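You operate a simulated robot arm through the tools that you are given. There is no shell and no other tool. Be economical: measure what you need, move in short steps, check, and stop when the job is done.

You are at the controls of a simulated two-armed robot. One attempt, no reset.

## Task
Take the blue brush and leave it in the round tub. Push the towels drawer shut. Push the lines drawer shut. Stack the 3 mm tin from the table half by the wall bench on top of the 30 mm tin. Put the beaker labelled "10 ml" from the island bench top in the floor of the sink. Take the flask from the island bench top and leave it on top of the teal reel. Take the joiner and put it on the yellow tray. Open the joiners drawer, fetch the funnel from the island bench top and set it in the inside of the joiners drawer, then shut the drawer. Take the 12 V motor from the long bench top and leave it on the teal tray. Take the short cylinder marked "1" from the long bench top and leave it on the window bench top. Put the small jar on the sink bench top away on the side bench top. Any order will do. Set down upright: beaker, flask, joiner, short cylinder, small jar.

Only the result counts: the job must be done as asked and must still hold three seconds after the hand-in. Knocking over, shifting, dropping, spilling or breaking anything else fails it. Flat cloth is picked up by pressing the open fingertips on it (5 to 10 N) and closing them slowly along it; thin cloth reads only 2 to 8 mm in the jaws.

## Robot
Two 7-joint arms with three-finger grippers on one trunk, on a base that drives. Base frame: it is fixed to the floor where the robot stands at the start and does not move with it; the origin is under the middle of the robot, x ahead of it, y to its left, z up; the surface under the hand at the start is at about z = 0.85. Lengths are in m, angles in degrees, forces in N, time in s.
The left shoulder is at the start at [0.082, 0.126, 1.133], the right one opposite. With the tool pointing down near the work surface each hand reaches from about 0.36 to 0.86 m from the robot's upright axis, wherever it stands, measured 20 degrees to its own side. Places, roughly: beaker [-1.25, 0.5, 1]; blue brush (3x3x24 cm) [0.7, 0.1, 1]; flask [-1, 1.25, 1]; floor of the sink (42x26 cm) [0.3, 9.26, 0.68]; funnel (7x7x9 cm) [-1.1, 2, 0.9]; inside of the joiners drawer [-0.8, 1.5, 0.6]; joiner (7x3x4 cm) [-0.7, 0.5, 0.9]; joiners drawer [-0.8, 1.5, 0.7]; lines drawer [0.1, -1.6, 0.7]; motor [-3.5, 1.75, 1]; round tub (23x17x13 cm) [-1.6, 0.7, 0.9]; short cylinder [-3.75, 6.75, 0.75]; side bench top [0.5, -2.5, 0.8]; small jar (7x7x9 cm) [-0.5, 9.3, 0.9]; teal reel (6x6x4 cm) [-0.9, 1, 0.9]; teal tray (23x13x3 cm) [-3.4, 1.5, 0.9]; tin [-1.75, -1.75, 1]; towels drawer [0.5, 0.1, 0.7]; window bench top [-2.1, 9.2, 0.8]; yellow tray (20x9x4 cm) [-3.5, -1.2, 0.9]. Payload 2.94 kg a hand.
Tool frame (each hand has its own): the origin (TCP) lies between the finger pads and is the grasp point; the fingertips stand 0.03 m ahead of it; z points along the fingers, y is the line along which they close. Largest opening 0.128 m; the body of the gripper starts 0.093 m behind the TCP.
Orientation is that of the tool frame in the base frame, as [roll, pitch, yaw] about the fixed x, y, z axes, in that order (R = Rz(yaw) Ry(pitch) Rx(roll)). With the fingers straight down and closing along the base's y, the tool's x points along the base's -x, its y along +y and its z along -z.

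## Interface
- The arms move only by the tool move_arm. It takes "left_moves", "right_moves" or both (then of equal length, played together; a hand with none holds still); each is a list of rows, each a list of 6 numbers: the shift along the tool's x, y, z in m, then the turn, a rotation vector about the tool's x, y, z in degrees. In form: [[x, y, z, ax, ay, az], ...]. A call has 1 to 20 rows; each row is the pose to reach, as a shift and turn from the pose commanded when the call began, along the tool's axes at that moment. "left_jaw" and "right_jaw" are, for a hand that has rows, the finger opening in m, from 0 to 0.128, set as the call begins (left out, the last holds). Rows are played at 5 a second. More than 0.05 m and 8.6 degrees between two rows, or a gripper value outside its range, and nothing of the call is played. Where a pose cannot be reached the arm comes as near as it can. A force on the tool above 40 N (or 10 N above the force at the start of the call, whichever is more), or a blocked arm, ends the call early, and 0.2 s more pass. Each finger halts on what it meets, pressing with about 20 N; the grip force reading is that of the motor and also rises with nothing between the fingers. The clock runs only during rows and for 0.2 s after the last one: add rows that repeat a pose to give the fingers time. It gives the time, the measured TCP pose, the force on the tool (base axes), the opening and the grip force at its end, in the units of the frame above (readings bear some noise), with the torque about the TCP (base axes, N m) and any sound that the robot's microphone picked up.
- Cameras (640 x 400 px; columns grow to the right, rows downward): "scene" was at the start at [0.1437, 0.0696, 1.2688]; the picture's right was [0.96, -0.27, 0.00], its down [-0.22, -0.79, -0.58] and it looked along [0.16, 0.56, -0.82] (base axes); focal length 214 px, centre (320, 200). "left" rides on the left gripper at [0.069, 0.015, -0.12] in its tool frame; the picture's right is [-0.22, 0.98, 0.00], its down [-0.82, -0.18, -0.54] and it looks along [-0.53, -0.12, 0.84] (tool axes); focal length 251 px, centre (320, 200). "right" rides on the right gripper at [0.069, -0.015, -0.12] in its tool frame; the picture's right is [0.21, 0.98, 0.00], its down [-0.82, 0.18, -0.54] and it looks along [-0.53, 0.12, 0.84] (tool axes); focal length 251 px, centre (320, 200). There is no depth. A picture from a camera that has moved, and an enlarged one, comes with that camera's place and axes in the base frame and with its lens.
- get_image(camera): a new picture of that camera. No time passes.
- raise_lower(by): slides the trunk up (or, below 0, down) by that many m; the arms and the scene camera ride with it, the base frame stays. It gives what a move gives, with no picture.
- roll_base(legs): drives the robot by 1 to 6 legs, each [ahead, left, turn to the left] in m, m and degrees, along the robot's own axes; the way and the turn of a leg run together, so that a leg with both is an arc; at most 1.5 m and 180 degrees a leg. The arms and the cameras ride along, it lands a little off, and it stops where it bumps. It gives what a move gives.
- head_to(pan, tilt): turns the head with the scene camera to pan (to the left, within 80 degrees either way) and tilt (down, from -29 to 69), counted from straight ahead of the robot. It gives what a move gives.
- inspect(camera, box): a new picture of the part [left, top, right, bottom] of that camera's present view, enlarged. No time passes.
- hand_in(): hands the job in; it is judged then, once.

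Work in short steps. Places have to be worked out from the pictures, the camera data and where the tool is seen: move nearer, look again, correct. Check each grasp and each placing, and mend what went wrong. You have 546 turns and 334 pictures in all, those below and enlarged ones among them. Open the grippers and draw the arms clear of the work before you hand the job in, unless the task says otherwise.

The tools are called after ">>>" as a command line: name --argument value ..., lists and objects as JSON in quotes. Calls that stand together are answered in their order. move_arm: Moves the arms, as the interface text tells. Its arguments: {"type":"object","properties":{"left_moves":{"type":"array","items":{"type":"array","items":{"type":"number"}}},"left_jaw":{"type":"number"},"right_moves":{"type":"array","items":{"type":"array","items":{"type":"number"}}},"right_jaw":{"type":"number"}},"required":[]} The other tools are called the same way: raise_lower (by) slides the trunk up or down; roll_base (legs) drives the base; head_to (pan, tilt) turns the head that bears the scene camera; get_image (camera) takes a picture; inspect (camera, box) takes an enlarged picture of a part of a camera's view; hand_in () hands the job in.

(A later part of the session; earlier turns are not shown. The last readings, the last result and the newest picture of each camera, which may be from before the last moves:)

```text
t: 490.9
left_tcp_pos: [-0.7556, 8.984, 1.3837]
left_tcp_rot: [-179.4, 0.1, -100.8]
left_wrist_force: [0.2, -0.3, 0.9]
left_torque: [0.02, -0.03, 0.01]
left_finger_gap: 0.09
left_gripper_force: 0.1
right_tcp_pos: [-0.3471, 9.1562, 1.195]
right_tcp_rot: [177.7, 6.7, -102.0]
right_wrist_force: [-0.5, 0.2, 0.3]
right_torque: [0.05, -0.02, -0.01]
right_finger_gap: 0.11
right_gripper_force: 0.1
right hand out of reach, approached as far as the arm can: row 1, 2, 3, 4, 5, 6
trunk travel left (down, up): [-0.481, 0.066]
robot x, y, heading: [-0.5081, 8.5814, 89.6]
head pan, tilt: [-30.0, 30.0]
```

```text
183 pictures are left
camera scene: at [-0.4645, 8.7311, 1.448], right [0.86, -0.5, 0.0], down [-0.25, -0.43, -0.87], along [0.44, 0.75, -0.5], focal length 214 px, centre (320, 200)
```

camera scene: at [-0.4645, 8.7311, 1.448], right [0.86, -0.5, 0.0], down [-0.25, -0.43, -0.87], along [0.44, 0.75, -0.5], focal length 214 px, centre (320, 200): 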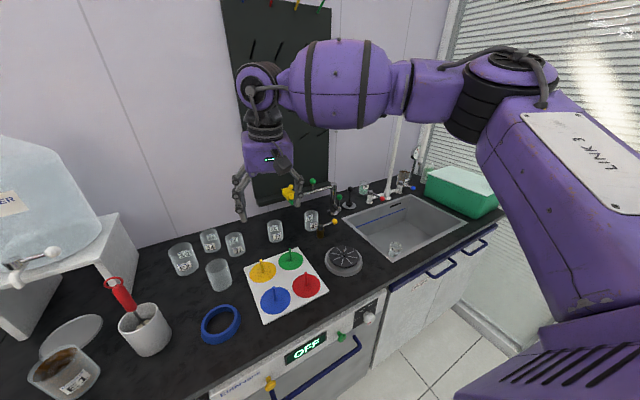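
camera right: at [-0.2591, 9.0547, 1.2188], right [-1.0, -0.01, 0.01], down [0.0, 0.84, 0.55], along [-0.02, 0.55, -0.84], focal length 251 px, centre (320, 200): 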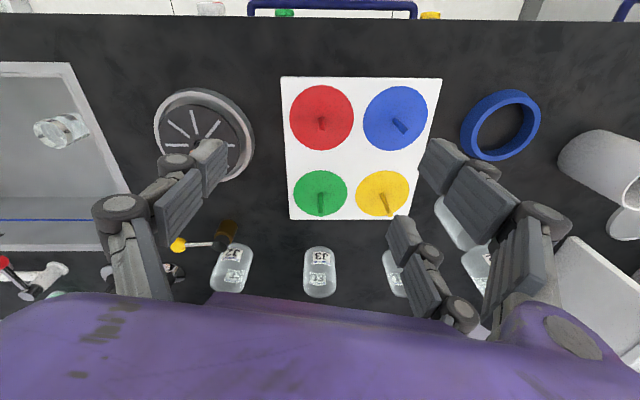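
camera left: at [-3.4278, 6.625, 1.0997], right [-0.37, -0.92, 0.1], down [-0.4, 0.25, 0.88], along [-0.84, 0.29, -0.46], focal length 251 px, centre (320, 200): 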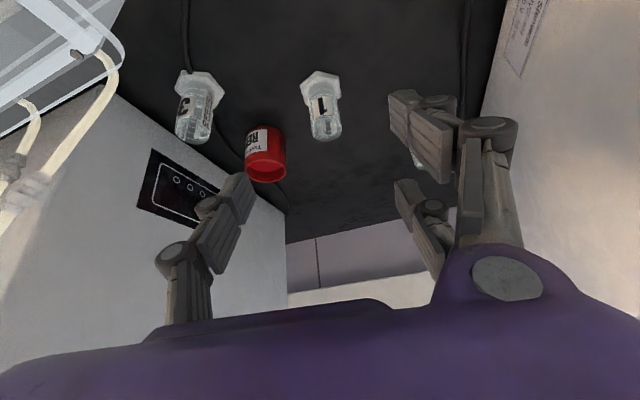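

>>> move_arm --right_moves '[[0.03, 0.0, -0.02, 0, 1.5, 0], [0.06, 0.02, -0.03, 0, 3, 0], [0.09, 0.04, -0.04, 0, 5, 0], [0.12, 0.06, -0.05, 0, 6.5, 0], [0.14, 0.09, -0.065, 0, 6.5, 0], [0.156, 0.12, -0.08, 0, 6.5, 0], [0.156, 0.13, -0.1, 0, 6.5, 0], [0.156, 0.13, -0.1, 0, 6.5, 0]]'

>>> get_image --camera "scene"

```text
t: 492.7
left_tcp_pos: [-0.7568, 8.983, 1.3844]
left_tcp_rot: [-179.4, 0.2, -100.8]
left_wrist_force: [0.6, 0.6, -0.3]
left_torque: [0.03, 0.01, 0.01]
left_finger_gap: 0.09
left_gripper_force: 0.0
right_tcp_pos: [-0.4311, 9.0192, 1.2442]
right_tcp_rot: [177.7, 0.2, -101.7]
right_wrist_force: [0.6, -0.1, -0.5]
right_torque: [-0.02, 0.0, 0.01]
right_finger_gap: 0.1098
right_gripper_force: 0.1
right hand out of reach, approached as far as the arm can: row 3, 4, 5, 6, 7, 8
trunk travel left (down, up): [-0.481, 0.066]
robot x, y, heading: [-0.5099, 8.5799, 89.8]
head pan, tilt: [-30.0, 30.0]
```

```text
182 pictures are left
camera scene: at [-0.465, 8.7304, 1.4481], right [0.86, -0.5, 0.0], down [-0.25, -0.43, -0.87], along [0.44, 0.75, -0.5], focal length 214 px, centre (320, 200)
```

scene: 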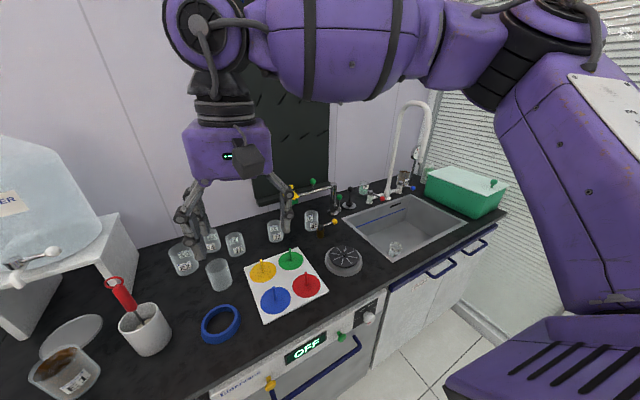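

I try re-approaching via an extended reach on the arm's own side, then sweep inwards.

>>> move_arm --right_moves '[[0, -0.04, 0, 0, 0, 0], [0, -0.08, 0, 0, 0, 0], [0, -0.12, 0, 0, 0, 0], [-0.03, -0.16, 0, 0, 0, 0], [-0.06, -0.2, 0, 0, 0, 0], [-0.1, -0.22, 0, 0, 0, 0], [-0.14, -0.24, 0.01, 0, 0, 0], [-0.18, -0.25, 0.02, 0, 0, 0], [-0.22, -0.25, 0.03, 0, 0, 0], [-0.26, -0.25, 0.04, 0, 0, 0], [-0.3, -0.25, 0.05, 0, 0, 0], [-0.3, -0.25, 0.05, 0, 0, 0]]'

>>> get_image --camera "scene"

```text
t: 495.3
left_tcp_pos: [-0.7565, 8.9813, 1.3824]
left_tcp_rot: [-179.3, 0.2, -100.8]
left_wrist_force: [-0.3, 0.1, 0.7]
left_torque: [-0.05, -0.04, -0.01]
left_finger_gap: 0.09
left_gripper_force: 0.1
right_tcp_pos: [-0.1283, 9.2279, 1.1959]
right_tcp_rot: [177.9, 0.2, -101.3]
right_wrist_force: [-0.6, -0.2, -0.6]
right_torque: [0.04, -0.03, 0.01]
right_finger_gap: 0.11
right_gripper_force: 0.0
right hand out of reach, approached as far as the arm can: row 11, 12
trunk travel left (down, up): [-0.481, 0.066]
robot x, y, heading: [-0.5148, 8.5775, 89.8]
head pan, tilt: [-30.0, 30.0]
```

```text
181 pictures are left
camera scene: at [-0.4661, 8.7296, 1.4483], right [0.86, -0.5, 0.0], down [-0.25, -0.43, -0.87], along [0.44, 0.75, -0.5], focal length 214 px, centre (320, 200)
```

scene: 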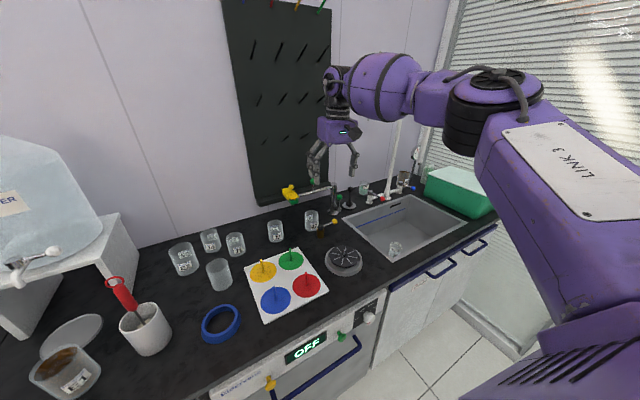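

Extended well. Now I sweep left toward the jar.

>>> move_arm --right_moves '[[0.001, 0.043, 0.005, 0, 0, 0], [0.002, 0.085, 0.01, 0, 0, 0], [0.002, 0.128, 0.02, 0, 0, 0], [0.003, 0.17, 0.03, 0, 0, 0], [0.004, 0.213, 0.04, 0, 0, 0], [0.005, 0.255, 0.05, 0, 0, 0], [0.006, 0.298, 0.06, 0, 0, 0], [0.006, 0.34, 0.07, 0, 0, 0], [0.007, 0.383, 0.08, 0, 0, 0], [0.007, 0.383, 0.08, 0, 0, 0]]'

>>> get_image --camera "right"

```text
t: 497.5
left_tcp_pos: [-0.7533, 8.984, 1.3828]
left_tcp_rot: [-179.4, 0.1, -100.8]
left_wrist_force: [-0.1, 0.2, 0.6]
left_torque: [0.03, 0.01, 0.04]
left_finger_gap: 0.0902
left_gripper_force: 0.0
right_tcp_pos: [-0.3478, 9.1354, 1.1584]
right_tcp_rot: [177.8, 0.2, -101.8]
right_wrist_force: [0.1, 0.4, 0.0]
right_torque: [-0.03, -0.03, 0.02]
right_finger_gap: 0.1103
right_gripper_force: 0.0
right hand out of reach, approached as far as the arm can: row 1, 2, 3, 4, 5, 6, 7, 8, 9, 10
trunk travel left (down, up): [-0.481, 0.066]
robot x, y, heading: [-0.5109, 8.5809, 89.7]
head pan, tilt: [-30.0, 30.0]
```

```text
180 pictures are left
camera right: at [-0.3418, 9.0633, 1.2776], right [-1.0, -0.01, 0.04], down [0.01, 0.84, 0.55], along [-0.04, 0.55, -0.83], focal length 251 px, centre (320, 200)
```

right: 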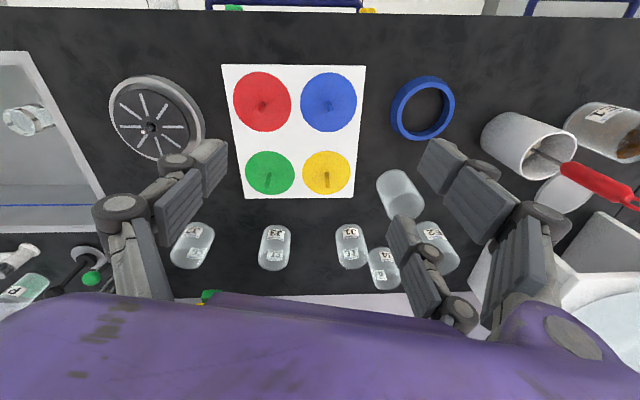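

The limit may be a wrist joint; since the jar is round I can change the hand's yaw. I try a 32° yaw turn.

>>> move_arm --right_moves '[[0, 0, -0.02, 0, 0, 8], [0, 0, -0.02, 0, 0, 16], [0, 0, -0.02, 0, 0, 24], [0, 0, -0.02, 0, 0, 32], [0, 0, -0.02, 0, 0, 32]]'

>>> move_arm --right_moves '[[-0.03, 0.02, 0, 0, 0, 0], [-0.06, 0.04, 0, 0, 0, 0], [-0.06, 0.04, 0, 0, 0, 0]]'

```text
t: 498.7
left_tcp_pos: [-0.7558, 8.9842, 1.3833]
left_tcp_rot: [-179.4, 0.1, -100.7]
left_wrist_force: [-0.2, 0.4, 0.1]
left_torque: [-0.01, -0.01, 0.04]
left_finger_gap: 0.0901
left_gripper_force: 0.1
right_tcp_pos: [-0.3485, 9.1304, 1.1798]
right_tcp_rot: [178.0, -1.0, -133.7]
right_wrist_force: [0.7, 0.1, -0.1]
right_torque: [0.02, 0.01, 0.0]
right_finger_gap: 0.1098
right_gripper_force: 0.0
trunk travel left (down, up): [-0.481, 0.066]
robot x, y, heading: [-0.5129, 8.5813, 89.9]
head pan, tilt: [-30.0, 30.0]
```

```text
t: 499.5
left_tcp_pos: [-0.755, 8.9853, 1.3828]
left_tcp_rot: [-179.4, 0.0, -100.8]
left_wrist_force: [1.0, 0.7, -0.2]
left_torque: [-0.01, 0.07, 0.02]
left_finger_gap: 0.09
left_gripper_force: 0.1
right_tcp_pos: [-0.3076, 9.1694, 1.1646]
right_tcp_rot: [178.1, -1.2, -133.7]
right_wrist_force: [0.7, -0.2, 0.8]
right_torque: [-0.06, 0.04, 0.01]
right_finger_gap: 0.1097
right_gripper_force: 0.0
right hand out of reach, approached as far as the arm can: row 1, 2, 3
trunk travel left (down, up): [-0.481, 0.066]
robot x, y, heading: [-0.5093, 8.5824, 89.9]
head pan, tilt: [-30.0, 30.0]
```

>>> move_arm --right_moves '[[0, 0, -0.01, 0, 0, -8], [0, 0, -0.02, 0, 0, -16], [0, 0, -0.02, 0, 0, -24], [0, 0, -0.02, 0, 0, -32], [0, 0, -0.02, 0, 0, -40], [0, 0, -0.02, 0, 0, -48], [0, 0, -0.02, 0, 0, -56], [0, 0, -0.02, 0, 0, -64], [0, 0, -0.02, 0, 0, -64]]'

>>> get_image --camera "scene"

```text
t: 501.5
left_tcp_pos: [-0.7558, 8.9833, 1.383]
left_tcp_rot: [-179.4, 0.2, -100.8]
left_wrist_force: [-0.5, 0.4, -0.2]
left_torque: [-0.02, 0.01, 0.0]
left_finger_gap: 0.0901
left_gripper_force: 0.1
right_tcp_pos: [-0.3072, 9.168, 1.1851]
right_tcp_rot: [178.2, 1.4, -69.6]
right_wrist_force: [0.1, 0.2, -0.1]
right_torque: [0.0, -0.02, 0.05]
right_finger_gap: 0.1099
right_gripper_force: 0.1
trunk travel left (down, up): [-0.481, 0.066]
robot x, y, heading: [-0.5132, 8.5799, 89.7]
head pan, tilt: [-30.0, 30.0]
```

```text
179 pictures are left
camera scene: at [-0.4646, 8.7309, 1.448], right [0.86, -0.5, 0.0], down [-0.25, -0.43, -0.87], along [0.44, 0.75, -0.5], focal length 214 px, centre (320, 200)
```

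scene: 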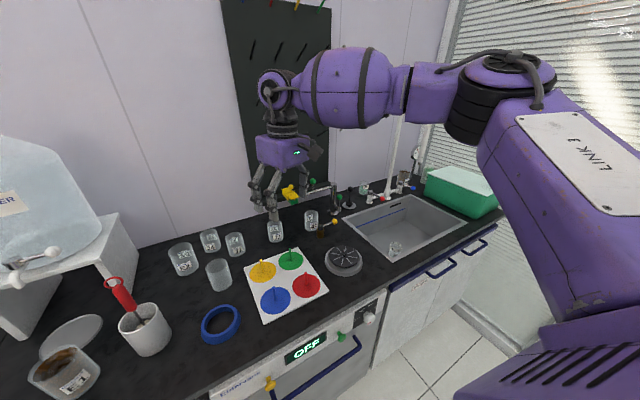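

>>> move_arm --right_moves '[[-0.025, 0.023, 0, 0, 0, 0], [-0.05, 0.046, 0, 0, 0, 0], [-0.075, 0.069, 0, 0, 0, 0], [-0.1, 0.09, 0, 0, 0, 0], [-0.1, 0.09, 0, 0, 0, 0]]'

```text
t: 502.7
left_tcp_pos: [-0.7563, 8.983, 1.3826]
left_tcp_rot: [-179.5, 0.1, -100.9]
left_wrist_force: [-0.9, 1.0, -0.7]
left_torque: [-0.01, -0.01, -0.02]
left_finger_gap: 0.0898
left_gripper_force: 0.1
right_tcp_pos: [-0.3406, 9.1429, 1.1564]
right_tcp_rot: [178.2, 1.4, -69.8]
right_wrist_force: [0.0, 0.1, 1.2]
right_torque: [0.02, 0.04, 0.0]
right_finger_gap: 0.1097
right_gripper_force: 0.2
right hand out of reach, approached as far as the arm can: row 1, 2, 3, 4, 5
trunk travel left (down, up): [-0.481, 0.066]
robot x, y, heading: [-0.5108, 8.5802, 89.6]
head pan, tilt: [-30.0, 30.0]
```

Yaw doesn't matter; the posture is the constraint. A forward tilt worked for reach before and suits the jar too, so I tilt the hand 36° and restore yaw.

>>> move_arm --right_moves '[[0, 0, -0.01, 0, 0, 8], [0, 0, -0.02, 0, 0, 16], [0, 0, -0.02, 0, 0, 24], [0, 0, -0.02, 0, 0, 30], [0, 0, -0.02, 0, 0, 30]]'

>>> move_arm --right_moves '[[0, 0, -0.01, 0, -7, 0], [0, 0, -0.02, 0, -14, 0], [-0.01, 0, -0.02, 0, -21, 0], [-0.02, 0, -0.02, 0, -28, 0], [-0.03, 0, -0.02, 0, -36, 0], [-0.03, 0, -0.02, 0, -36, 0]]'

>>> get_image --camera "right"

```text
t: 503.9
left_tcp_pos: [-0.7563, 8.9841, 1.3842]
left_tcp_rot: [-179.4, 0.1, -100.8]
left_wrist_force: [0.8, -0.4, -0.1]
left_torque: [-0.02, -0.01, 0.02]
left_finger_gap: 0.0903
left_gripper_force: 0.1
right_tcp_pos: [-0.3381, 9.1401, 1.1774]
right_tcp_rot: [177.7, 0.3, -99.7]
right_wrist_force: [-0.3, 1.0, -0.4]
right_torque: [0.0, -0.01, 0.01]
right_finger_gap: 0.11
right_gripper_force: 0.1
trunk travel left (down, up): [-0.481, 0.066]
robot x, y, heading: [-0.5104, 8.5817, 89.8]
head pan, tilt: [-30.0, 30.0]
```

```text
t: 505.3
left_tcp_pos: [-0.7553, 8.9837, 1.3831]
left_tcp_rot: [-179.4, 0.2, -100.8]
left_wrist_force: [-0.1, 0.0, 0.2]
left_torque: [-0.02, 0.02, -0.03]
left_finger_gap: 0.0898
left_gripper_force: 0.1
right_tcp_pos: [-0.3318, 9.1691, 1.1974]
right_tcp_rot: [177.2, 36.2, -101.3]
right_wrist_force: [-0.7, 0.2, -0.5]
right_torque: [-0.02, -0.01, 0.02]
right_finger_gap: 0.1098
right_gripper_force: 0.1
trunk travel left (down, up): [-0.481, 0.066]
robot x, y, heading: [-0.5097, 8.5823, 89.6]
head pan, tilt: [-30.0, 30.0]
```

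```text
178 pictures are left
camera right: at [-0.3354, 9.0425, 1.2519], right [-1.0, -0.01, -0.09], down [-0.09, 0.36, 0.93], along [0.03, 0.93, -0.36], focal length 251 px, centre (320, 200)
```

right: 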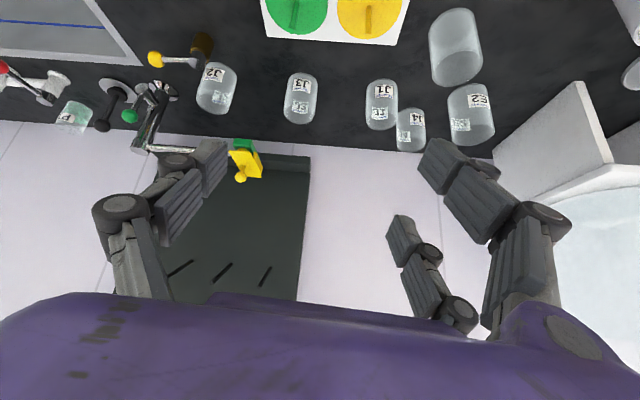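

>>> move_arm --right_moves '[[0.014, 0.035, 0.017, 0, 0, 0], [0.027, 0.07, 0.034, 0, 0, 0], [0.041, 0.106, 0.052, 0, 0, 0], [0.054, 0.141, 0.069, 0, 0, 0], [0.068, 0.176, 0.086, 0, 0, 0], [0.068, 0.176, 0.086, 0, 0, 0]]'

>>> get_image --camera "scene"

```text
t: 506.7
left_tcp_pos: [-0.7556, 8.983, 1.384]
left_tcp_rot: [-179.4, 0.2, -100.8]
left_wrist_force: [-0.3, -0.8, 0.2]
left_torque: [-0.03, -0.03, -0.01]
left_finger_gap: 0.09
left_gripper_force: 0.0
right_tcp_pos: [-0.3881, 9.1591, 1.1298]
right_tcp_rot: [177.2, 36.3, -101.4]
right_wrist_force: [-0.8, -0.3, 0.6]
right_torque: [0.01, -0.04, 0.0]
right_finger_gap: 0.1101
right_gripper_force: 0.0
right hand out of reach, approached as far as the arm can: row 2, 3, 4, 5, 6
trunk travel left (down, up): [-0.481, 0.066]
robot x, y, heading: [-0.5135, 8.5823, 89.8]
head pan, tilt: [-30.0, 30.0]
```

```text
177 pictures are left
camera scene: at [-0.4651, 8.7301, 1.4482], right [0.86, -0.5, 0.0], down [-0.25, -0.43, -0.87], along [0.44, 0.75, -0.5], focal length 214 px, centre (320, 200)
```

scene: 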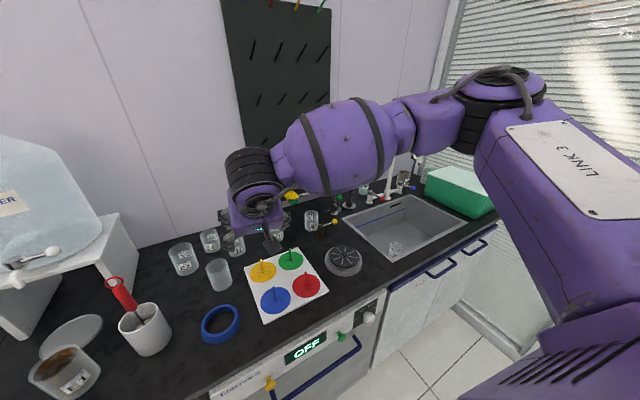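

The upper arm doesn't turn inward any more, so I'll turn the base 30° left instead, which puts the jar on the arm's own side. First I raise and retract the hand.

>>> move_arm --right_moves '[[-0.009, -0.02, -0.034, 0, 0, 0], [-0.018, -0.04, -0.069, 0, 0, 0], [-0.027, -0.06, -0.104, 0, 0, 0], [-0.037, -0.079, -0.138, 0, 0, 0], [-0.046, -0.098, -0.172, 0, 0, 0], [-0.055, -0.118, -0.207, 0, 0, 0]]'

>>> roll_base --legs '[[0, 0, 30]]'

>>> get_image --camera "right"

```text
t: 508.1
left_tcp_pos: [-0.7538, 8.9827, 1.3828]
left_tcp_rot: [-179.5, 0.2, -100.8]
left_wrist_force: [0.8, -0.1, 0.0]
left_torque: [0.02, 0.02, 0.01]
left_finger_gap: 0.0901
left_gripper_force: 0.1
right_tcp_pos: [-0.2795, 9.0604, 1.325]
right_tcp_rot: [177.3, 36.3, -101.2]
right_wrist_force: [0.4, -0.3, 0.9]
right_torque: [0.05, 0.04, 0.03]
right_finger_gap: 0.11
right_gripper_force: 0.0
trunk travel left (down, up): [-0.481, 0.066]
robot x, y, heading: [-0.5126, 8.5806, 89.7]
head pan, tilt: [-30.0, 30.0]
```

```text
t: 510.0
left_tcp_pos: [-0.9232, 8.8076, 1.3833]
left_tcp_rot: [-179.4, 0.1, -70.8]
left_wrist_force: [-0.8, 0.1, 0.2]
left_torque: [0.0, 0.01, 0.01]
left_finger_gap: 0.0899
left_gripper_force: 0.1
right_tcp_pos: [-0.5526, 9.1127, 1.3233]
right_tcp_rot: [177.2, 36.2, -71.2]
right_wrist_force: [-0.2, -0.2, 0.2]
right_torque: [0.01, 0.01, -0.03]
right_finger_gap: 0.1099
right_gripper_force: 0.1
trunk travel left (down, up): [-0.481, 0.066]
robot x, y, heading: [-0.5102, 8.581, 119.8]
head pan, tilt: [-30.0, 30.0]
```

```text
176 pictures are left
camera right: at [-0.4906, 9.0004, 1.3796], right [-0.86, -0.51, -0.09], down [-0.26, 0.27, 0.93], along [-0.44, 0.82, -0.36], focal length 251 px, centre (320, 200)
```

right: 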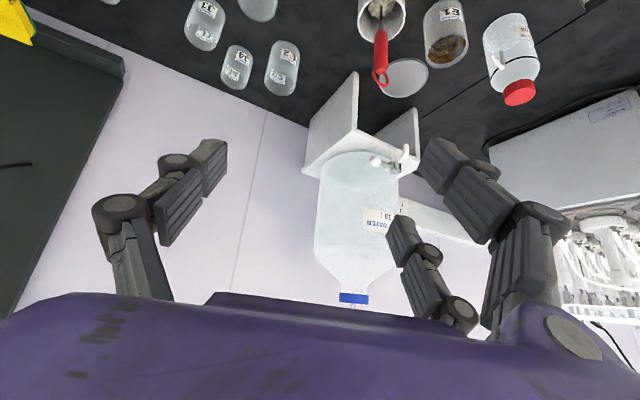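

Now I untilt and move over the jar.

>>> move_arm --right_moves '[[-0.001, -0.013, 0.032, 0, 4.5, 0], [-0.002, -0.026, 0.063, 0, 9, 0], [-0.003, -0.039, 0.095, 0, 13.5, 0], [-0.004, -0.052, 0.126, 0, 18, 0], [-0.004, -0.064, 0.158, 0, 22.5, 0], [-0.005, -0.077, 0.19, 0, 27, 0], [-0.006, -0.09, 0.22, 0, 31.5, 0], [-0.007, -0.103, 0.253, 0, 36.2, 0], [-0.007, -0.103, 0.253, 0, 36.2, 0]]'

>>> get_image --camera "right"

```text
t: 512.0
left_tcp_pos: [-0.9237, 8.806, 1.3842]
left_tcp_rot: [-179.4, 0.3, -70.7]
left_wrist_force: [0.6, -0.3, 0.0]
left_torque: [0.0, 0.05, -0.01]
left_finger_gap: 0.0901
left_gripper_force: 0.1
right_tcp_pos: [-0.5162, 9.2898, 1.1211]
right_tcp_rot: [177.8, 0.1, -69.5]
right_wrist_force: [0.5, -0.7, 0.3]
right_torque: [0.02, -0.01, -0.04]
right_finger_gap: 0.1102
right_gripper_force: 0.0
trunk travel left (down, up): [-0.481, 0.066]
robot x, y, heading: [-0.5109, 8.5781, 119.5]
head pan, tilt: [-30.0, 30.0]
```

```text
175 pictures are left
camera right: at [-0.473, 9.2326, 1.2412], right [-0.84, -0.54, 0.04], down [-0.44, 0.71, 0.55], along [-0.32, 0.44, -0.83], focal length 251 px, centre (320, 200)
```

right: 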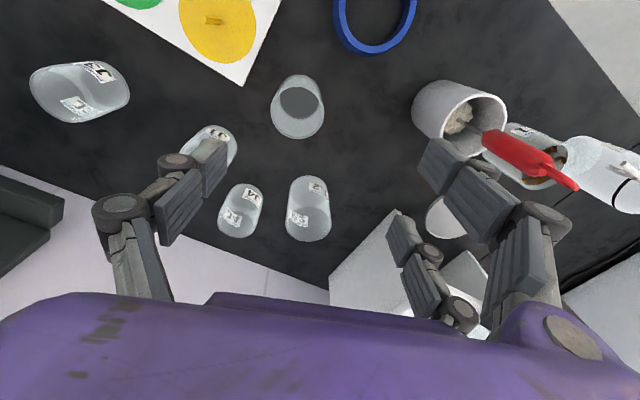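

Reached. The jar is at (-0.499, 9.30). I centre and descend over it.

>>> move_arm --right_moves '[[-0.003, -0.0195, 0.02, 0, 0, 0], [-0.003, -0.0195, 0.06, 0, 0, 0], [-0.003, -0.0195, 0.1, 0, 0, 0], [-0.003, -0.0195, 0.14, 0, 0, 0], [-0.003, -0.0195, 0.18, 0, 0, 0], [-0.003, -0.0195, 0.215, 0, 0, 0], [-0.003, -0.0195, 0.226, 0, 0, 0], [-0.003, -0.0195, 0.226, 0, 0, 0]]'

>>> get_image --camera "right"

```text
t: 513.8
left_tcp_pos: [-0.9241, 8.8065, 1.3831]
left_tcp_rot: [-179.3, 0.2, -70.7]
left_wrist_force: [-0.5, -0.2, 1.0]
left_torque: [-0.01, 0.0, 0.01]
left_finger_gap: 0.09
left_gripper_force: 0.0
right_tcp_pos: [-0.4861, 9.2699, 0.9222]
right_tcp_rot: [177.8, 0.1, -69.5]
right_wrist_force: [0.5, -1.0, 0.3]
right_torque: [0.01, -0.03, -0.02]
right_finger_gap: 0.1098
right_gripper_force: 0.1
right hand out of reach, approached as far as the arm can: row 5, 6, 7, 8
trunk travel left (down, up): [-0.481, 0.066]
robot x, y, heading: [-0.512, 8.5795, 119.8]
head pan, tilt: [-30.0, 30.0]
```

```text
174 pictures are left
camera right: at [-0.4421, 9.2133, 1.0412], right [-0.84, -0.54, 0.04], down [-0.44, 0.71, 0.55], along [-0.32, 0.44, -0.83], focal length 251 px, centre (320, 200)
```

right: 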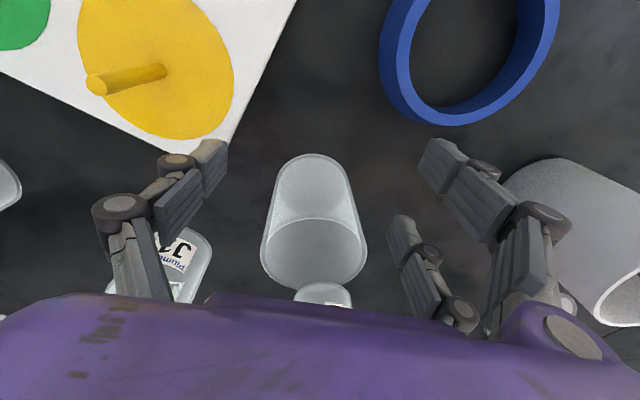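

Near the low limit; I rise 0.1, lower the trunk 0.1 and re-centre.

>>> move_arm --right_moves '[[0, 0, -0.04, 0, 0, 0], [0, 0, -0.08, 0, 0, 0], [0, 0, -0.11, 0, 0, 0], [0, 0, -0.11, 0, 0, 0]]'

>>> raise_lower --by -0.1

>>> get_image --camera "right"

```text
t: 514.8
left_tcp_pos: [-0.9224, 8.8077, 1.3841]
left_tcp_rot: [-179.3, 0.0, -70.7]
left_wrist_force: [-0.3, 0.2, 0.4]
left_torque: [-0.01, 0.03, 0.0]
left_finger_gap: 0.09
left_gripper_force: 0.0
right_tcp_pos: [-0.4815, 9.2732, 1.0319]
right_tcp_rot: [177.8, 0.0, -69.5]
right_wrist_force: [-0.7, 0.4, -0.3]
right_torque: [0.01, 0.04, 0.01]
right_finger_gap: 0.11
right_gripper_force: 0.1
trunk travel left (down, up): [-0.481, 0.066]
robot x, y, heading: [-0.5142, 8.5832, 119.9]
head pan, tilt: [-30.0, 30.0]
```

```text
t: 516.1
left_tcp_pos: [-0.9236, 8.8057, 1.2842]
left_tcp_rot: [-179.4, 0.2, -70.8]
left_wrist_force: [0.3, -0.8, 0.2]
left_torque: [0.03, 0.01, 0.04]
left_finger_gap: 0.0903
left_gripper_force: 0.1
right_tcp_pos: [-0.482, 9.2724, 0.9321]
right_tcp_rot: [177.8, 0.1, -69.5]
right_wrist_force: [0.0, 0.2, -0.3]
right_torque: [-0.02, 0.02, 0.0]
right_finger_gap: 0.1102
right_gripper_force: 0.1
trunk travel left (down, up): [-0.381, 0.166]
robot x, y, heading: [-0.5101, 8.5778, 120.0]
head pan, tilt: [-30.0, 30.0]
```

```text
173 pictures are left
camera right: at [-0.438, 9.215, 1.0515], right [-0.84, -0.54, 0.04], down [-0.44, 0.71, 0.55], along [-0.32, 0.45, -0.83], focal length 251 px, centre (320, 200)
```

right: 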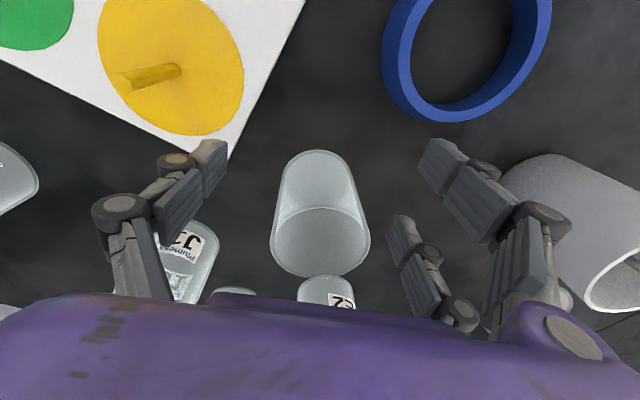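

I centre precisely (26 mm forward) and lower to grip height.

>>> move_arm --right_moves '[[-0.013, 0.002, 0.0, 0, 0, 0], [-0.026, 0.004, 0.01, 0, 0, 0], [-0.026, 0.004, 0.025, 0, 0, 0], [-0.026, 0.004, 0.037, 0, 0, 0], [-0.026, 0.004, 0.037, 0, 0, 0]]'

>>> get_image --camera "right"

```text
t: 517.3
left_tcp_pos: [-0.9239, 8.8066, 1.2836]
left_tcp_rot: [-179.4, 0.2, -70.7]
left_wrist_force: [0.7, -0.2, -0.5]
left_torque: [-0.02, -0.02, 0.01]
left_finger_gap: 0.0902
left_gripper_force: 0.1
right_tcp_pos: [-0.496, 9.2956, 0.8951]
right_tcp_rot: [177.9, 0.0, -69.5]
right_wrist_force: [-0.4, 0.1, -0.1]
right_torque: [-0.01, 0.03, -0.03]
right_finger_gap: 0.11
right_gripper_force: 0.1
trunk travel left (down, up): [-0.381, 0.166]
robot x, y, heading: [-0.5097, 8.5795, 119.7]
head pan, tilt: [-30.0, 30.0]
```

```text
172 pictures are left
camera right: at [-0.4524, 9.2377, 1.0145], right [-0.84, -0.54, 0.04], down [-0.44, 0.71, 0.55], along [-0.32, 0.44, -0.84], focal length 251 px, centre (320, 200)
```

right: 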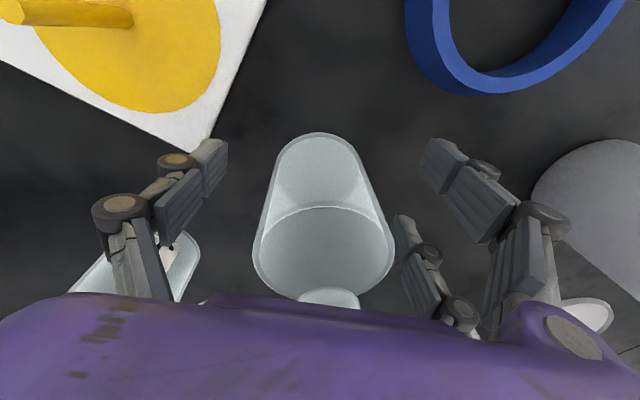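

Good. I close on the jar and lift slowly.

>>> move_arm --right_moves '[[0, 0, 0, 0, 0, 0], [0, 0, 0, 0, 0, 0], [0, 0, 0, 0, 0, 0], [0, 0, 0, 0, 0, 0], [0, 0, 0, 0, 0, 0]]' --right_jaw 0.0

>>> move_arm --right_moves '[[0, 0, -0.004, 0, 0, 0], [0, 0, -0.008, 0, 0, 0], [0, 0, -0.014, 0, 0, 0], [0, 0, -0.02, 0, 0, 0], [0, 0, -0.03, 0, 0, 0], [0, 0, -0.042, 0, 0, 0], [0, 0, -0.055, 0, 0, 0], [0, 0, -0.07, 0, 0, 0], [0, 0, -0.085, 0, 0, 0], [0, 0, -0.1, 0, 0, 0], [0, 0, -0.115, 0, 0, 0], [0, 0, -0.13, 0, 0, 0]]'

>>> get_image --camera "right"

```text
t: 518.5
left_tcp_pos: [-0.9246, 8.8066, 1.2843]
left_tcp_rot: [-179.3, 0.2, -70.7]
left_wrist_force: [-1.1, -0.3, -0.6]
left_torque: [-0.01, 0.01, 0.03]
left_finger_gap: 0.0899
left_gripper_force: 0.0
right_tcp_pos: [-0.4967, 9.2953, 0.8946]
right_tcp_rot: [177.8, 0.2, -69.5]
right_wrist_force: [0.0, 1.0, 3.0]
right_torque: [0.1, -0.12, 0.05]
right_finger_gap: 0.0586
right_gripper_force: 19.8
trunk travel left (down, up): [-0.381, 0.166]
robot x, y, heading: [-0.5072, 8.5789, 119.7]
head pan, tilt: [-30.0, 30.0]
```

```text
t: 521.1
left_tcp_pos: [-0.9234, 8.8074, 1.2836]
left_tcp_rot: [-179.4, 0.1, -70.7]
left_wrist_force: [0.6, 0.5, -0.3]
left_torque: [0.01, 0.02, 0.0]
left_finger_gap: 0.0899
left_gripper_force: 0.0
right_tcp_pos: [-0.491, 9.2974, 1.0242]
right_tcp_rot: [177.8, 0.2, -69.6]
right_wrist_force: [-0.3, 0.1, -0.5]
right_torque: [-0.01, -0.04, 0.01]
right_finger_gap: 0.0581
right_gripper_force: 20.5
trunk travel left (down, up): [-0.381, 0.166]
robot x, y, heading: [-0.5117, 8.5817, 119.8]
head pan, tilt: [-30.0, 30.0]
```

```text
171 pictures are left
camera right: at [-0.4475, 9.2391, 1.1443], right [-0.84, -0.54, 0.04], down [-0.44, 0.71, 0.55], along [-0.32, 0.44, -0.84], focal length 251 px, centre (320, 200)
```

right: 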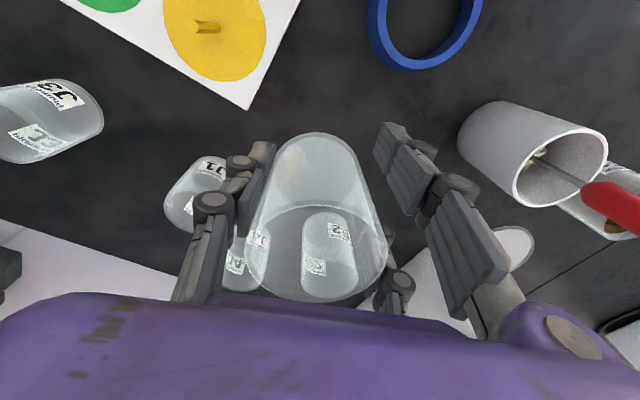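

Jar held. I lift and draw it back, then travel south.

>>> move_arm --right_moves '[[0, 0, -0.015, 0, 0, 0], [0, 0, -0.035, 0, 0, 0], [0, 0, -0.055, 0, 0, 0], [0.005, 0, -0.075, 0, 0, 0], [0.02, -0.003, -0.09, 0, 0, 0], [0.04, -0.006, -0.105, 0, 0, 0], [0.06, -0.01, -0.12, 0, 0, 0], [0.08, -0.013, -0.135, 0, 0, 0], [0.1, -0.017, -0.15, 0, 0, 0], [0.12, -0.02, -0.165, 0, 0, 0], [0.135, -0.023, -0.175, 0, 0, 0], [0.148, -0.025, -0.18, 0, 0, 0]]'

>>> roll_base --legs '[[0, 0, -30], [-0.45, 0, 0]]'

>>> get_image --camera "right"

```text
t: 523.7
left_tcp_pos: [-0.9236, 8.8076, 1.284]
left_tcp_rot: [-179.4, 0.2, -70.6]
left_wrist_force: [0.0, 0.0, -0.2]
left_torque: [0.02, 0.0, 0.02]
left_finger_gap: 0.0901
left_gripper_force: 0.1
right_tcp_pos: [-0.4077, 9.1701, 1.2032]
right_tcp_rot: [177.7, 0.2, -69.6]
right_wrist_force: [0.1, 0.5, -0.6]
right_torque: [-0.01, 0.02, -0.03]
right_finger_gap: 0.0581
right_gripper_force: 20.3
trunk travel left (down, up): [-0.381, 0.166]
robot x, y, heading: [-0.5112, 8.5799, 119.8]
head pan, tilt: [-30.0, 30.0]
```

```text
t: 527.9
left_tcp_pos: [-0.7582, 8.5319, 1.2831]
left_tcp_rot: [-179.4, 0.1, -100.3]
left_wrist_force: [-0.3, 0.1, 0.0]
left_torque: [-0.01, 0.02, 0.03]
left_finger_gap: 0.0899
left_gripper_force: 0.1
right_tcp_pos: [-0.1312, 8.5925, 1.2035]
right_tcp_rot: [177.8, 0.1, -99.1]
right_wrist_force: [0.0, 0.2, -1.8]
right_torque: [0.01, 0.04, -0.01]
right_finger_gap: 0.0582
right_gripper_force: 19.7
trunk travel left (down, up): [-0.381, 0.166]
robot x, y, heading: [-0.5098, 8.1309, 90.4]
head pan, tilt: [-30.0, 30.0]
```

```text
170 pictures are left
camera right: at [-0.1218, 8.5219, 1.322], right [-1.0, -0.06, 0.04], down [-0.03, 0.84, 0.55], along [-0.06, 0.55, -0.84], focal length 251 px, centre (320, 200)
```

right: 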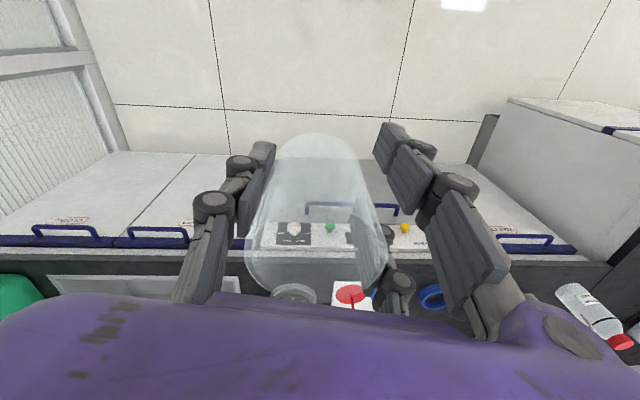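

I strafe to the east aisle, turn to face west, and look south along the aisle.

>>> roll_base --legs '[[0, -0.53, 0], [0, 0, 89.6]]'

>>> head_to --pan 80 --tilt 20

>>> get_image --camera "scene"

```text
t: 536.9
left_tcp_pos: [-0.3785, 7.8923, 1.2843]
left_tcp_rot: [-179.4, 0.1, -11.0]
left_wrist_force: [0.8, -0.4, -0.2]
left_torque: [-0.01, -0.03, 0.01]
left_finger_gap: 0.0898
left_gripper_force: 0.1
right_tcp_pos: [-0.4314, 8.5198, 1.2029]
right_tcp_rot: [177.9, 0.0, -9.9]
right_wrist_force: [-0.2, 0.8, -1.1]
right_torque: [-0.02, 0.01, -0.02]
right_finger_gap: 0.0579
right_gripper_force: 19.7
trunk travel left (down, up): [-0.381, 0.166]
robot x, y, heading: [0.0268, 8.1366, 179.4]
head pan, tilt: [-30.0, 30.0]
```

```text
t: 538.8
left_tcp_pos: [-0.3786, 7.8913, 1.2829]
left_tcp_rot: [-179.4, 0.1, -10.9]
left_wrist_force: [0.5, -0.1, -0.2]
left_torque: [0.02, 0.03, 0.0]
left_finger_gap: 0.09
left_gripper_force: 0.1
right_tcp_pos: [-0.4322, 8.518, 1.2039]
right_tcp_rot: [177.8, 0.2, -9.9]
right_wrist_force: [0.3, -0.2, -0.9]
right_torque: [0.01, -0.02, 0.0]
right_finger_gap: 0.0578
right_gripper_force: 20.0
trunk travel left (down, up): [-0.381, 0.166]
robot x, y, heading: [0.0267, 8.133, 179.3]
head pan, tilt: [80.0, 20.0]
```

```text
169 pictures are left
camera scene: at [-0.1082, 8.044, 1.3516], right [-0.98, 0.18, 0.0], down [0.06, 0.34, -0.94], along [-0.17, -0.92, -0.34], focal length 214 px, centre (320, 200)
```

scene: 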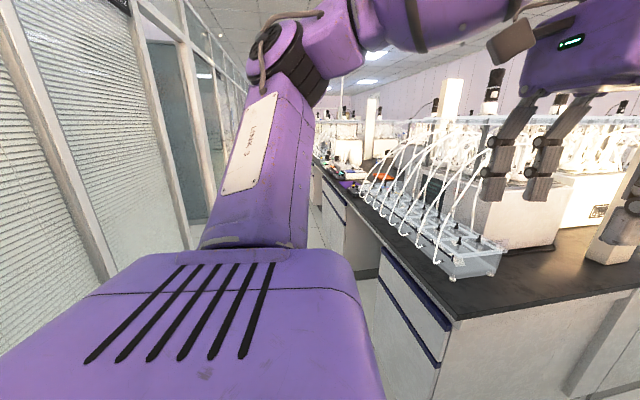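

The aisle is clear; island edge x≈-0.56. I strafe south in stages.

>>> roll_base --legs '[[-0.04, 1.4, 0.6], [0, 1.4, 0]]'

>>> get_image --camera "scene"

```text
t: 563.3
left_tcp_pos: [-0.344, 5.0856, 1.2839]
left_tcp_rot: [-179.4, 0.1, -10.9]
left_wrist_force: [0.2, 1.0, -0.7]
left_torque: [0.02, -0.01, 0.02]
left_finger_gap: 0.0898
left_gripper_force: 0.0
right_tcp_pos: [-0.3988, 5.7127, 1.2031]
right_tcp_rot: [177.8, 0.2, -9.7]
right_wrist_force: [0.0, -0.5, -1.6]
right_torque: [0.03, -0.05, -0.04]
right_finger_gap: 0.0579
right_gripper_force: 20.0
trunk travel left (down, up): [-0.381, 0.166]
robot x, y, heading: [0.0574, 5.3316, 179.7]
head pan, tilt: [80.0, 20.0]
```

```text
168 pictures are left
camera scene: at [-0.074, 5.2386, 1.3516], right [-0.98, 0.18, 0.0], down [0.06, 0.34, -0.94], along [-0.17, -0.92, -0.34], focal length 214 px, centre (320, 200)
```

scene: 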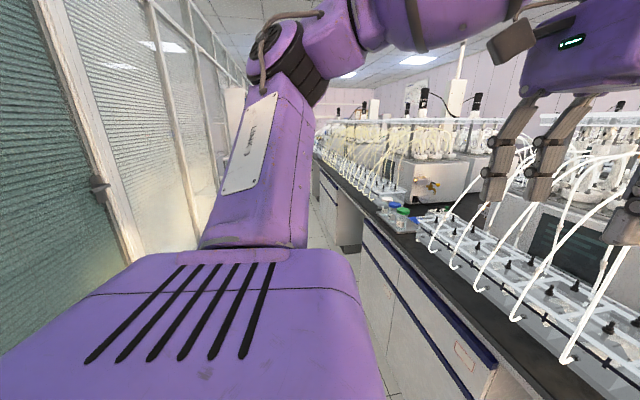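

>>> roll_base --legs '[[0, 1.4, 0.3], [0, 1.2, 0]]'

>>> get_image --camera "scene"

```text
t: 586.1
left_tcp_pos: [-0.3916, 2.4966, 1.282]
left_tcp_rot: [-179.4, 0.1, -11.8]
left_wrist_force: [-0.2, -0.6, 1.0]
left_torque: [-0.02, -0.04, 0.0]
left_finger_gap: 0.0901
left_gripper_force: 0.2
right_tcp_pos: [-0.4351, 3.1256, 1.203]
right_tcp_rot: [177.8, 0.1, -10.5]
right_wrist_force: [0.0, 0.8, -1.6]
right_torque: [-0.01, -0.04, -0.03]
right_finger_gap: 0.0578
right_gripper_force: 20.6
trunk travel left (down, up): [-0.381, 0.166]
robot x, y, heading: [0.0163, 2.736, 178.7]
head pan, tilt: [80.0, 20.0]
```

```text
167 pictures are left
camera scene: at [-0.1183, 2.6466, 1.3516], right [-0.98, 0.19, 0.0], down [0.07, 0.34, -0.94], along [-0.18, -0.92, -0.34], focal length 214 px, centre (320, 200)
```

scene: 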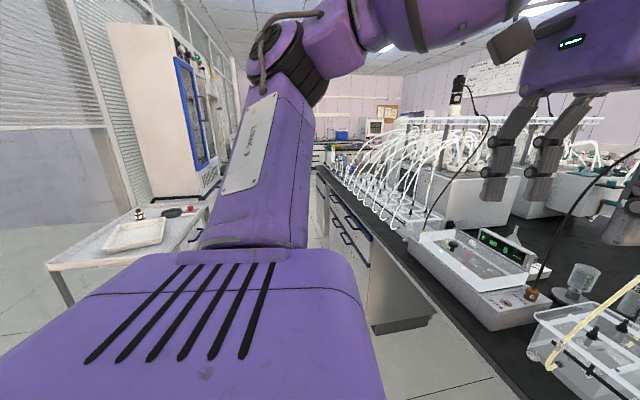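

Continue south past the cart to about y=0.

>>> roll_base --legs '[[0.0, 1.4, 1.3], [0.05, 1.3, 0]]'

>>> get_image --camera "scene"

```text
t: 609.8
left_tcp_pos: [-0.4363, -0.2121, 1.2841]
left_tcp_rot: [-179.4, 0.0, -10.1]
left_wrist_force: [-0.1, -0.2, 0.6]
left_torque: [-0.02, 0.0, -0.01]
left_finger_gap: 0.0902
left_gripper_force: 0.0
right_tcp_pos: [-0.5006, 0.4135, 1.2025]
right_tcp_rot: [177.9, 0.1, -9.1]
right_wrist_force: [-0.2, 0.1, -1.0]
right_torque: [0.01, -0.03, 0.02]
right_finger_gap: 0.0577
right_gripper_force: 20.1
trunk travel left (down, up): [-0.381, 0.166]
robot x, y, heading: [-0.0348, 0.0383, -179.9]
head pan, tilt: [80.0, 20.0]
```

```text
166 pictures are left
camera scene: at [-0.1695, -0.0558, 1.3516], right [-0.99, 0.17, 0.0], down [0.06, 0.34, -0.94], along [-0.16, -0.93, -0.34], focal length 214 px, centre (320, 200)
```

scene: 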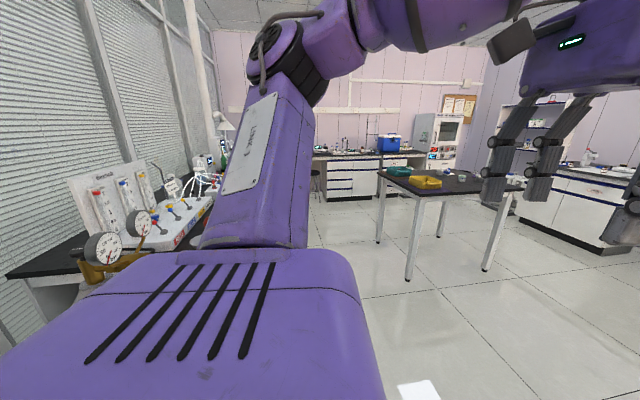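

Next I move to about (-0.3, -0.9) and face south-east to view the side bench and the lines drawer.

>>> roll_base --legs '[[0.25, 0.9, 0], [0, 0, 110]]'

>>> head_to --pan 10 --tilt 25

>>> get_image --camera "scene"

```text
t: 622.6
left_tcp_pos: [0.0898, -1.1552, 1.284]
left_tcp_rot: [-179.4, 0.0, 99.7]
left_wrist_force: [0.1, -0.1, 1.3]
left_torque: [0.03, 0.01, 0.02]
left_finger_gap: 0.0902
left_gripper_force: 0.0
right_tcp_pos: [-0.4779, -1.4281, 1.204]
right_tcp_rot: [177.8, 0.1, 100.8]
right_wrist_force: [0.2, 0.1, -1.5]
right_torque: [0.05, -0.01, -0.06]
right_finger_gap: 0.0578
right_gripper_force: 20.2
trunk travel left (down, up): [-0.381, 0.166]
robot x, y, heading: [-0.2771, -0.865, -69.9]
head pan, tilt: [80.0, 20.0]
```

```text
t: 624.0
left_tcp_pos: [0.0893, -1.1548, 1.2847]
left_tcp_rot: [-179.4, 0.2, 99.9]
left_wrist_force: [-0.5, 0.2, -0.5]
left_torque: [-0.04, -0.01, 0.02]
left_finger_gap: 0.0902
left_gripper_force: 0.1
right_tcp_pos: [-0.478, -1.4268, 1.2031]
right_tcp_rot: [177.9, 0.1, 100.9]
right_wrist_force: [-0.4, 0.4, -1.4]
right_torque: [0.02, 0.02, -0.02]
right_finger_gap: 0.0578
right_gripper_force: 20.0
trunk travel left (down, up): [-0.381, 0.166]
robot x, y, heading: [-0.2773, -0.8614, -69.6]
head pan, tilt: [10.0, 25.0]
```

```text
165 pictures are left
camera scene: at [-0.1942, -1.053, 1.3435], right [-0.86, -0.51, 0.0], down [-0.21, 0.36, -0.91], along [0.46, -0.78, -0.42], focal length 214 px, centre (320, 200)
```

scene: 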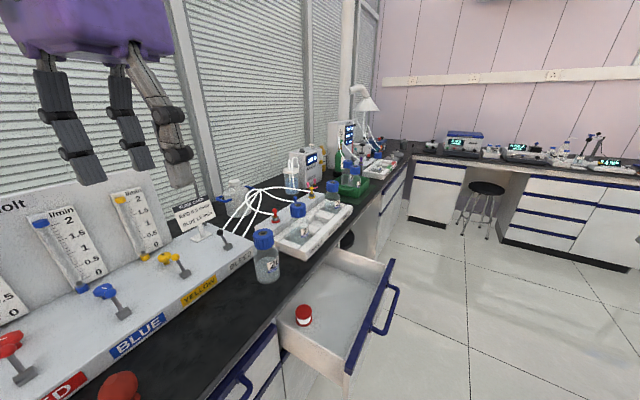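

The open drawer (front x≈-0.12, y≈-1.6) is the lines drawer. I zoom in on the bench to find free space.

>>> inspect --camera "scene" --box '[180, 120, 420, 290]'

>>> inspect --camera "scene" --box '[260, 240, 420, 400]'

```text
2.35 times, centred on (300, 205) of scene
camera zoom: at [-0.1942, -1.053, 1.3435], right [-0.86, -0.51, 0.0], down [-0.21, 0.36, -0.91], along [0.46, -0.78, -0.42], focal length 505 px, centre (367, 188)
```

zoom: 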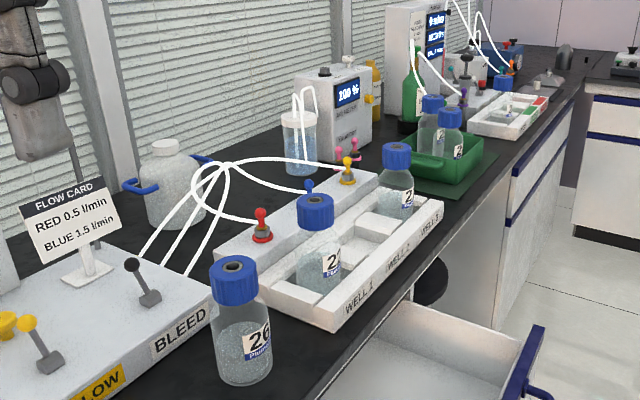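

```text
2.50 times, centred on (340, 320) of scene
camera zoom: at [-0.1942, -1.053, 1.3435], right [-0.86, -0.51, 0.0], down [-0.21, 0.36, -0.91], along [0.46, -0.78, -0.42], focal length 536 px, centre (270, -100)
```

zoom: 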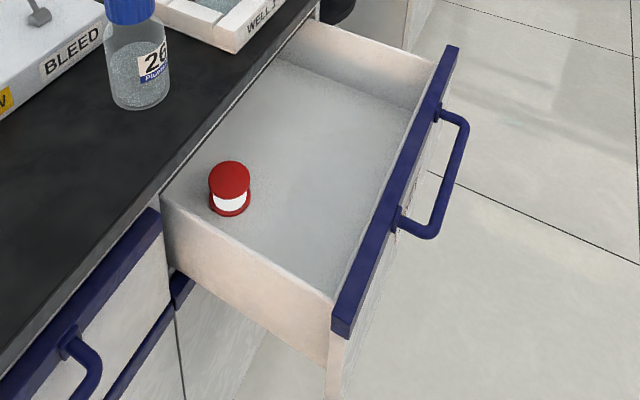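

There is a clear strip of bench top at about x 0.10–0.28, y -1.0…-1.4 in front of the bleed box. I face east at (-0.41, -0.95) to place the jar at about (0.18, -1.25).

>>> roll_base --legs '[[0, 0, 69.6], [-0.13, -0.09, 0]]'

>>> head_to --pan -25 --tilt 40

>>> get_image --camera "scene"

>>> get_image --camera "right"

```text
t: 628.5
left_tcp_pos: [-0.0082, -0.7058, 1.2823]
left_tcp_rot: [-179.4, 0.1, 169.5]
left_wrist_force: [0.4, 0.1, 0.0]
left_torque: [-0.01, 0.02, 0.0]
left_finger_gap: 0.0899
left_gripper_force: 0.1
right_tcp_pos: [0.0529, -1.3329, 1.2032]
right_tcp_rot: [177.8, -0.1, 170.7]
right_wrist_force: [0.2, 0.3, -0.4]
right_torque: [0.02, 0.03, 0.02]
right_finger_gap: 0.0576
right_gripper_force: 19.5
trunk travel left (down, up): [-0.381, 0.166]
robot x, y, heading: [-0.4091, -0.9559, 0.1]
head pan, tilt: [10.0, 25.0]
```

```text
t: 629.5
left_tcp_pos: [-0.0081, -0.7069, 1.283]
left_tcp_rot: [-179.3, 0.0, 169.6]
left_wrist_force: [0.1, 0.3, 0.0]
left_torque: [-0.01, 0.04, 0.0]
left_finger_gap: 0.0897
left_gripper_force: 0.0
right_tcp_pos: [0.0524, -1.3328, 1.2027]
right_tcp_rot: [177.8, 0.1, 170.8]
right_wrist_force: [-0.5, -0.2, -2.0]
right_torque: [0.01, 0.05, 0.02]
right_finger_gap: 0.058
right_gripper_force: 19.9
trunk travel left (down, up): [-0.381, 0.166]
robot x, y, heading: [-0.4111, -0.9534, 0.2]
head pan, tilt: [-25.0, 40.0]
```

```text
162 pictures are left
camera scene: at [-0.216, -0.9896, 1.3202], right [-0.42, -0.91, 0.0], down [-0.58, 0.27, -0.77], along [0.7, -0.32, -0.64], focal length 214 px, centre (320, 200)
```

scene: 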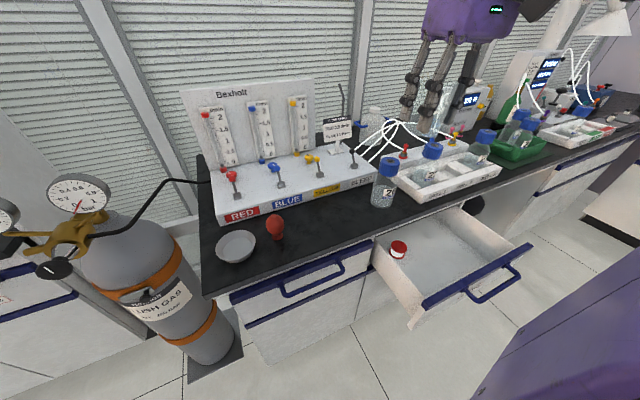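

```text
161 pictures are left
camera right: at [-0.019, -1.3412, 1.322], right [-0.05, 1.0, 0.04], down [0.84, 0.03, 0.55], along [0.55, 0.06, -0.84], focal length 251 px, centre (320, 200)
```

right: 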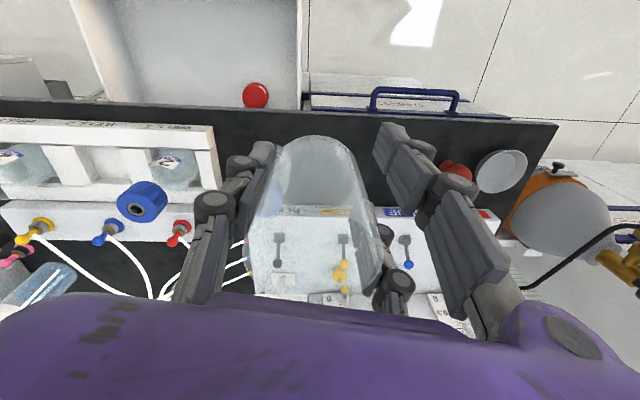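

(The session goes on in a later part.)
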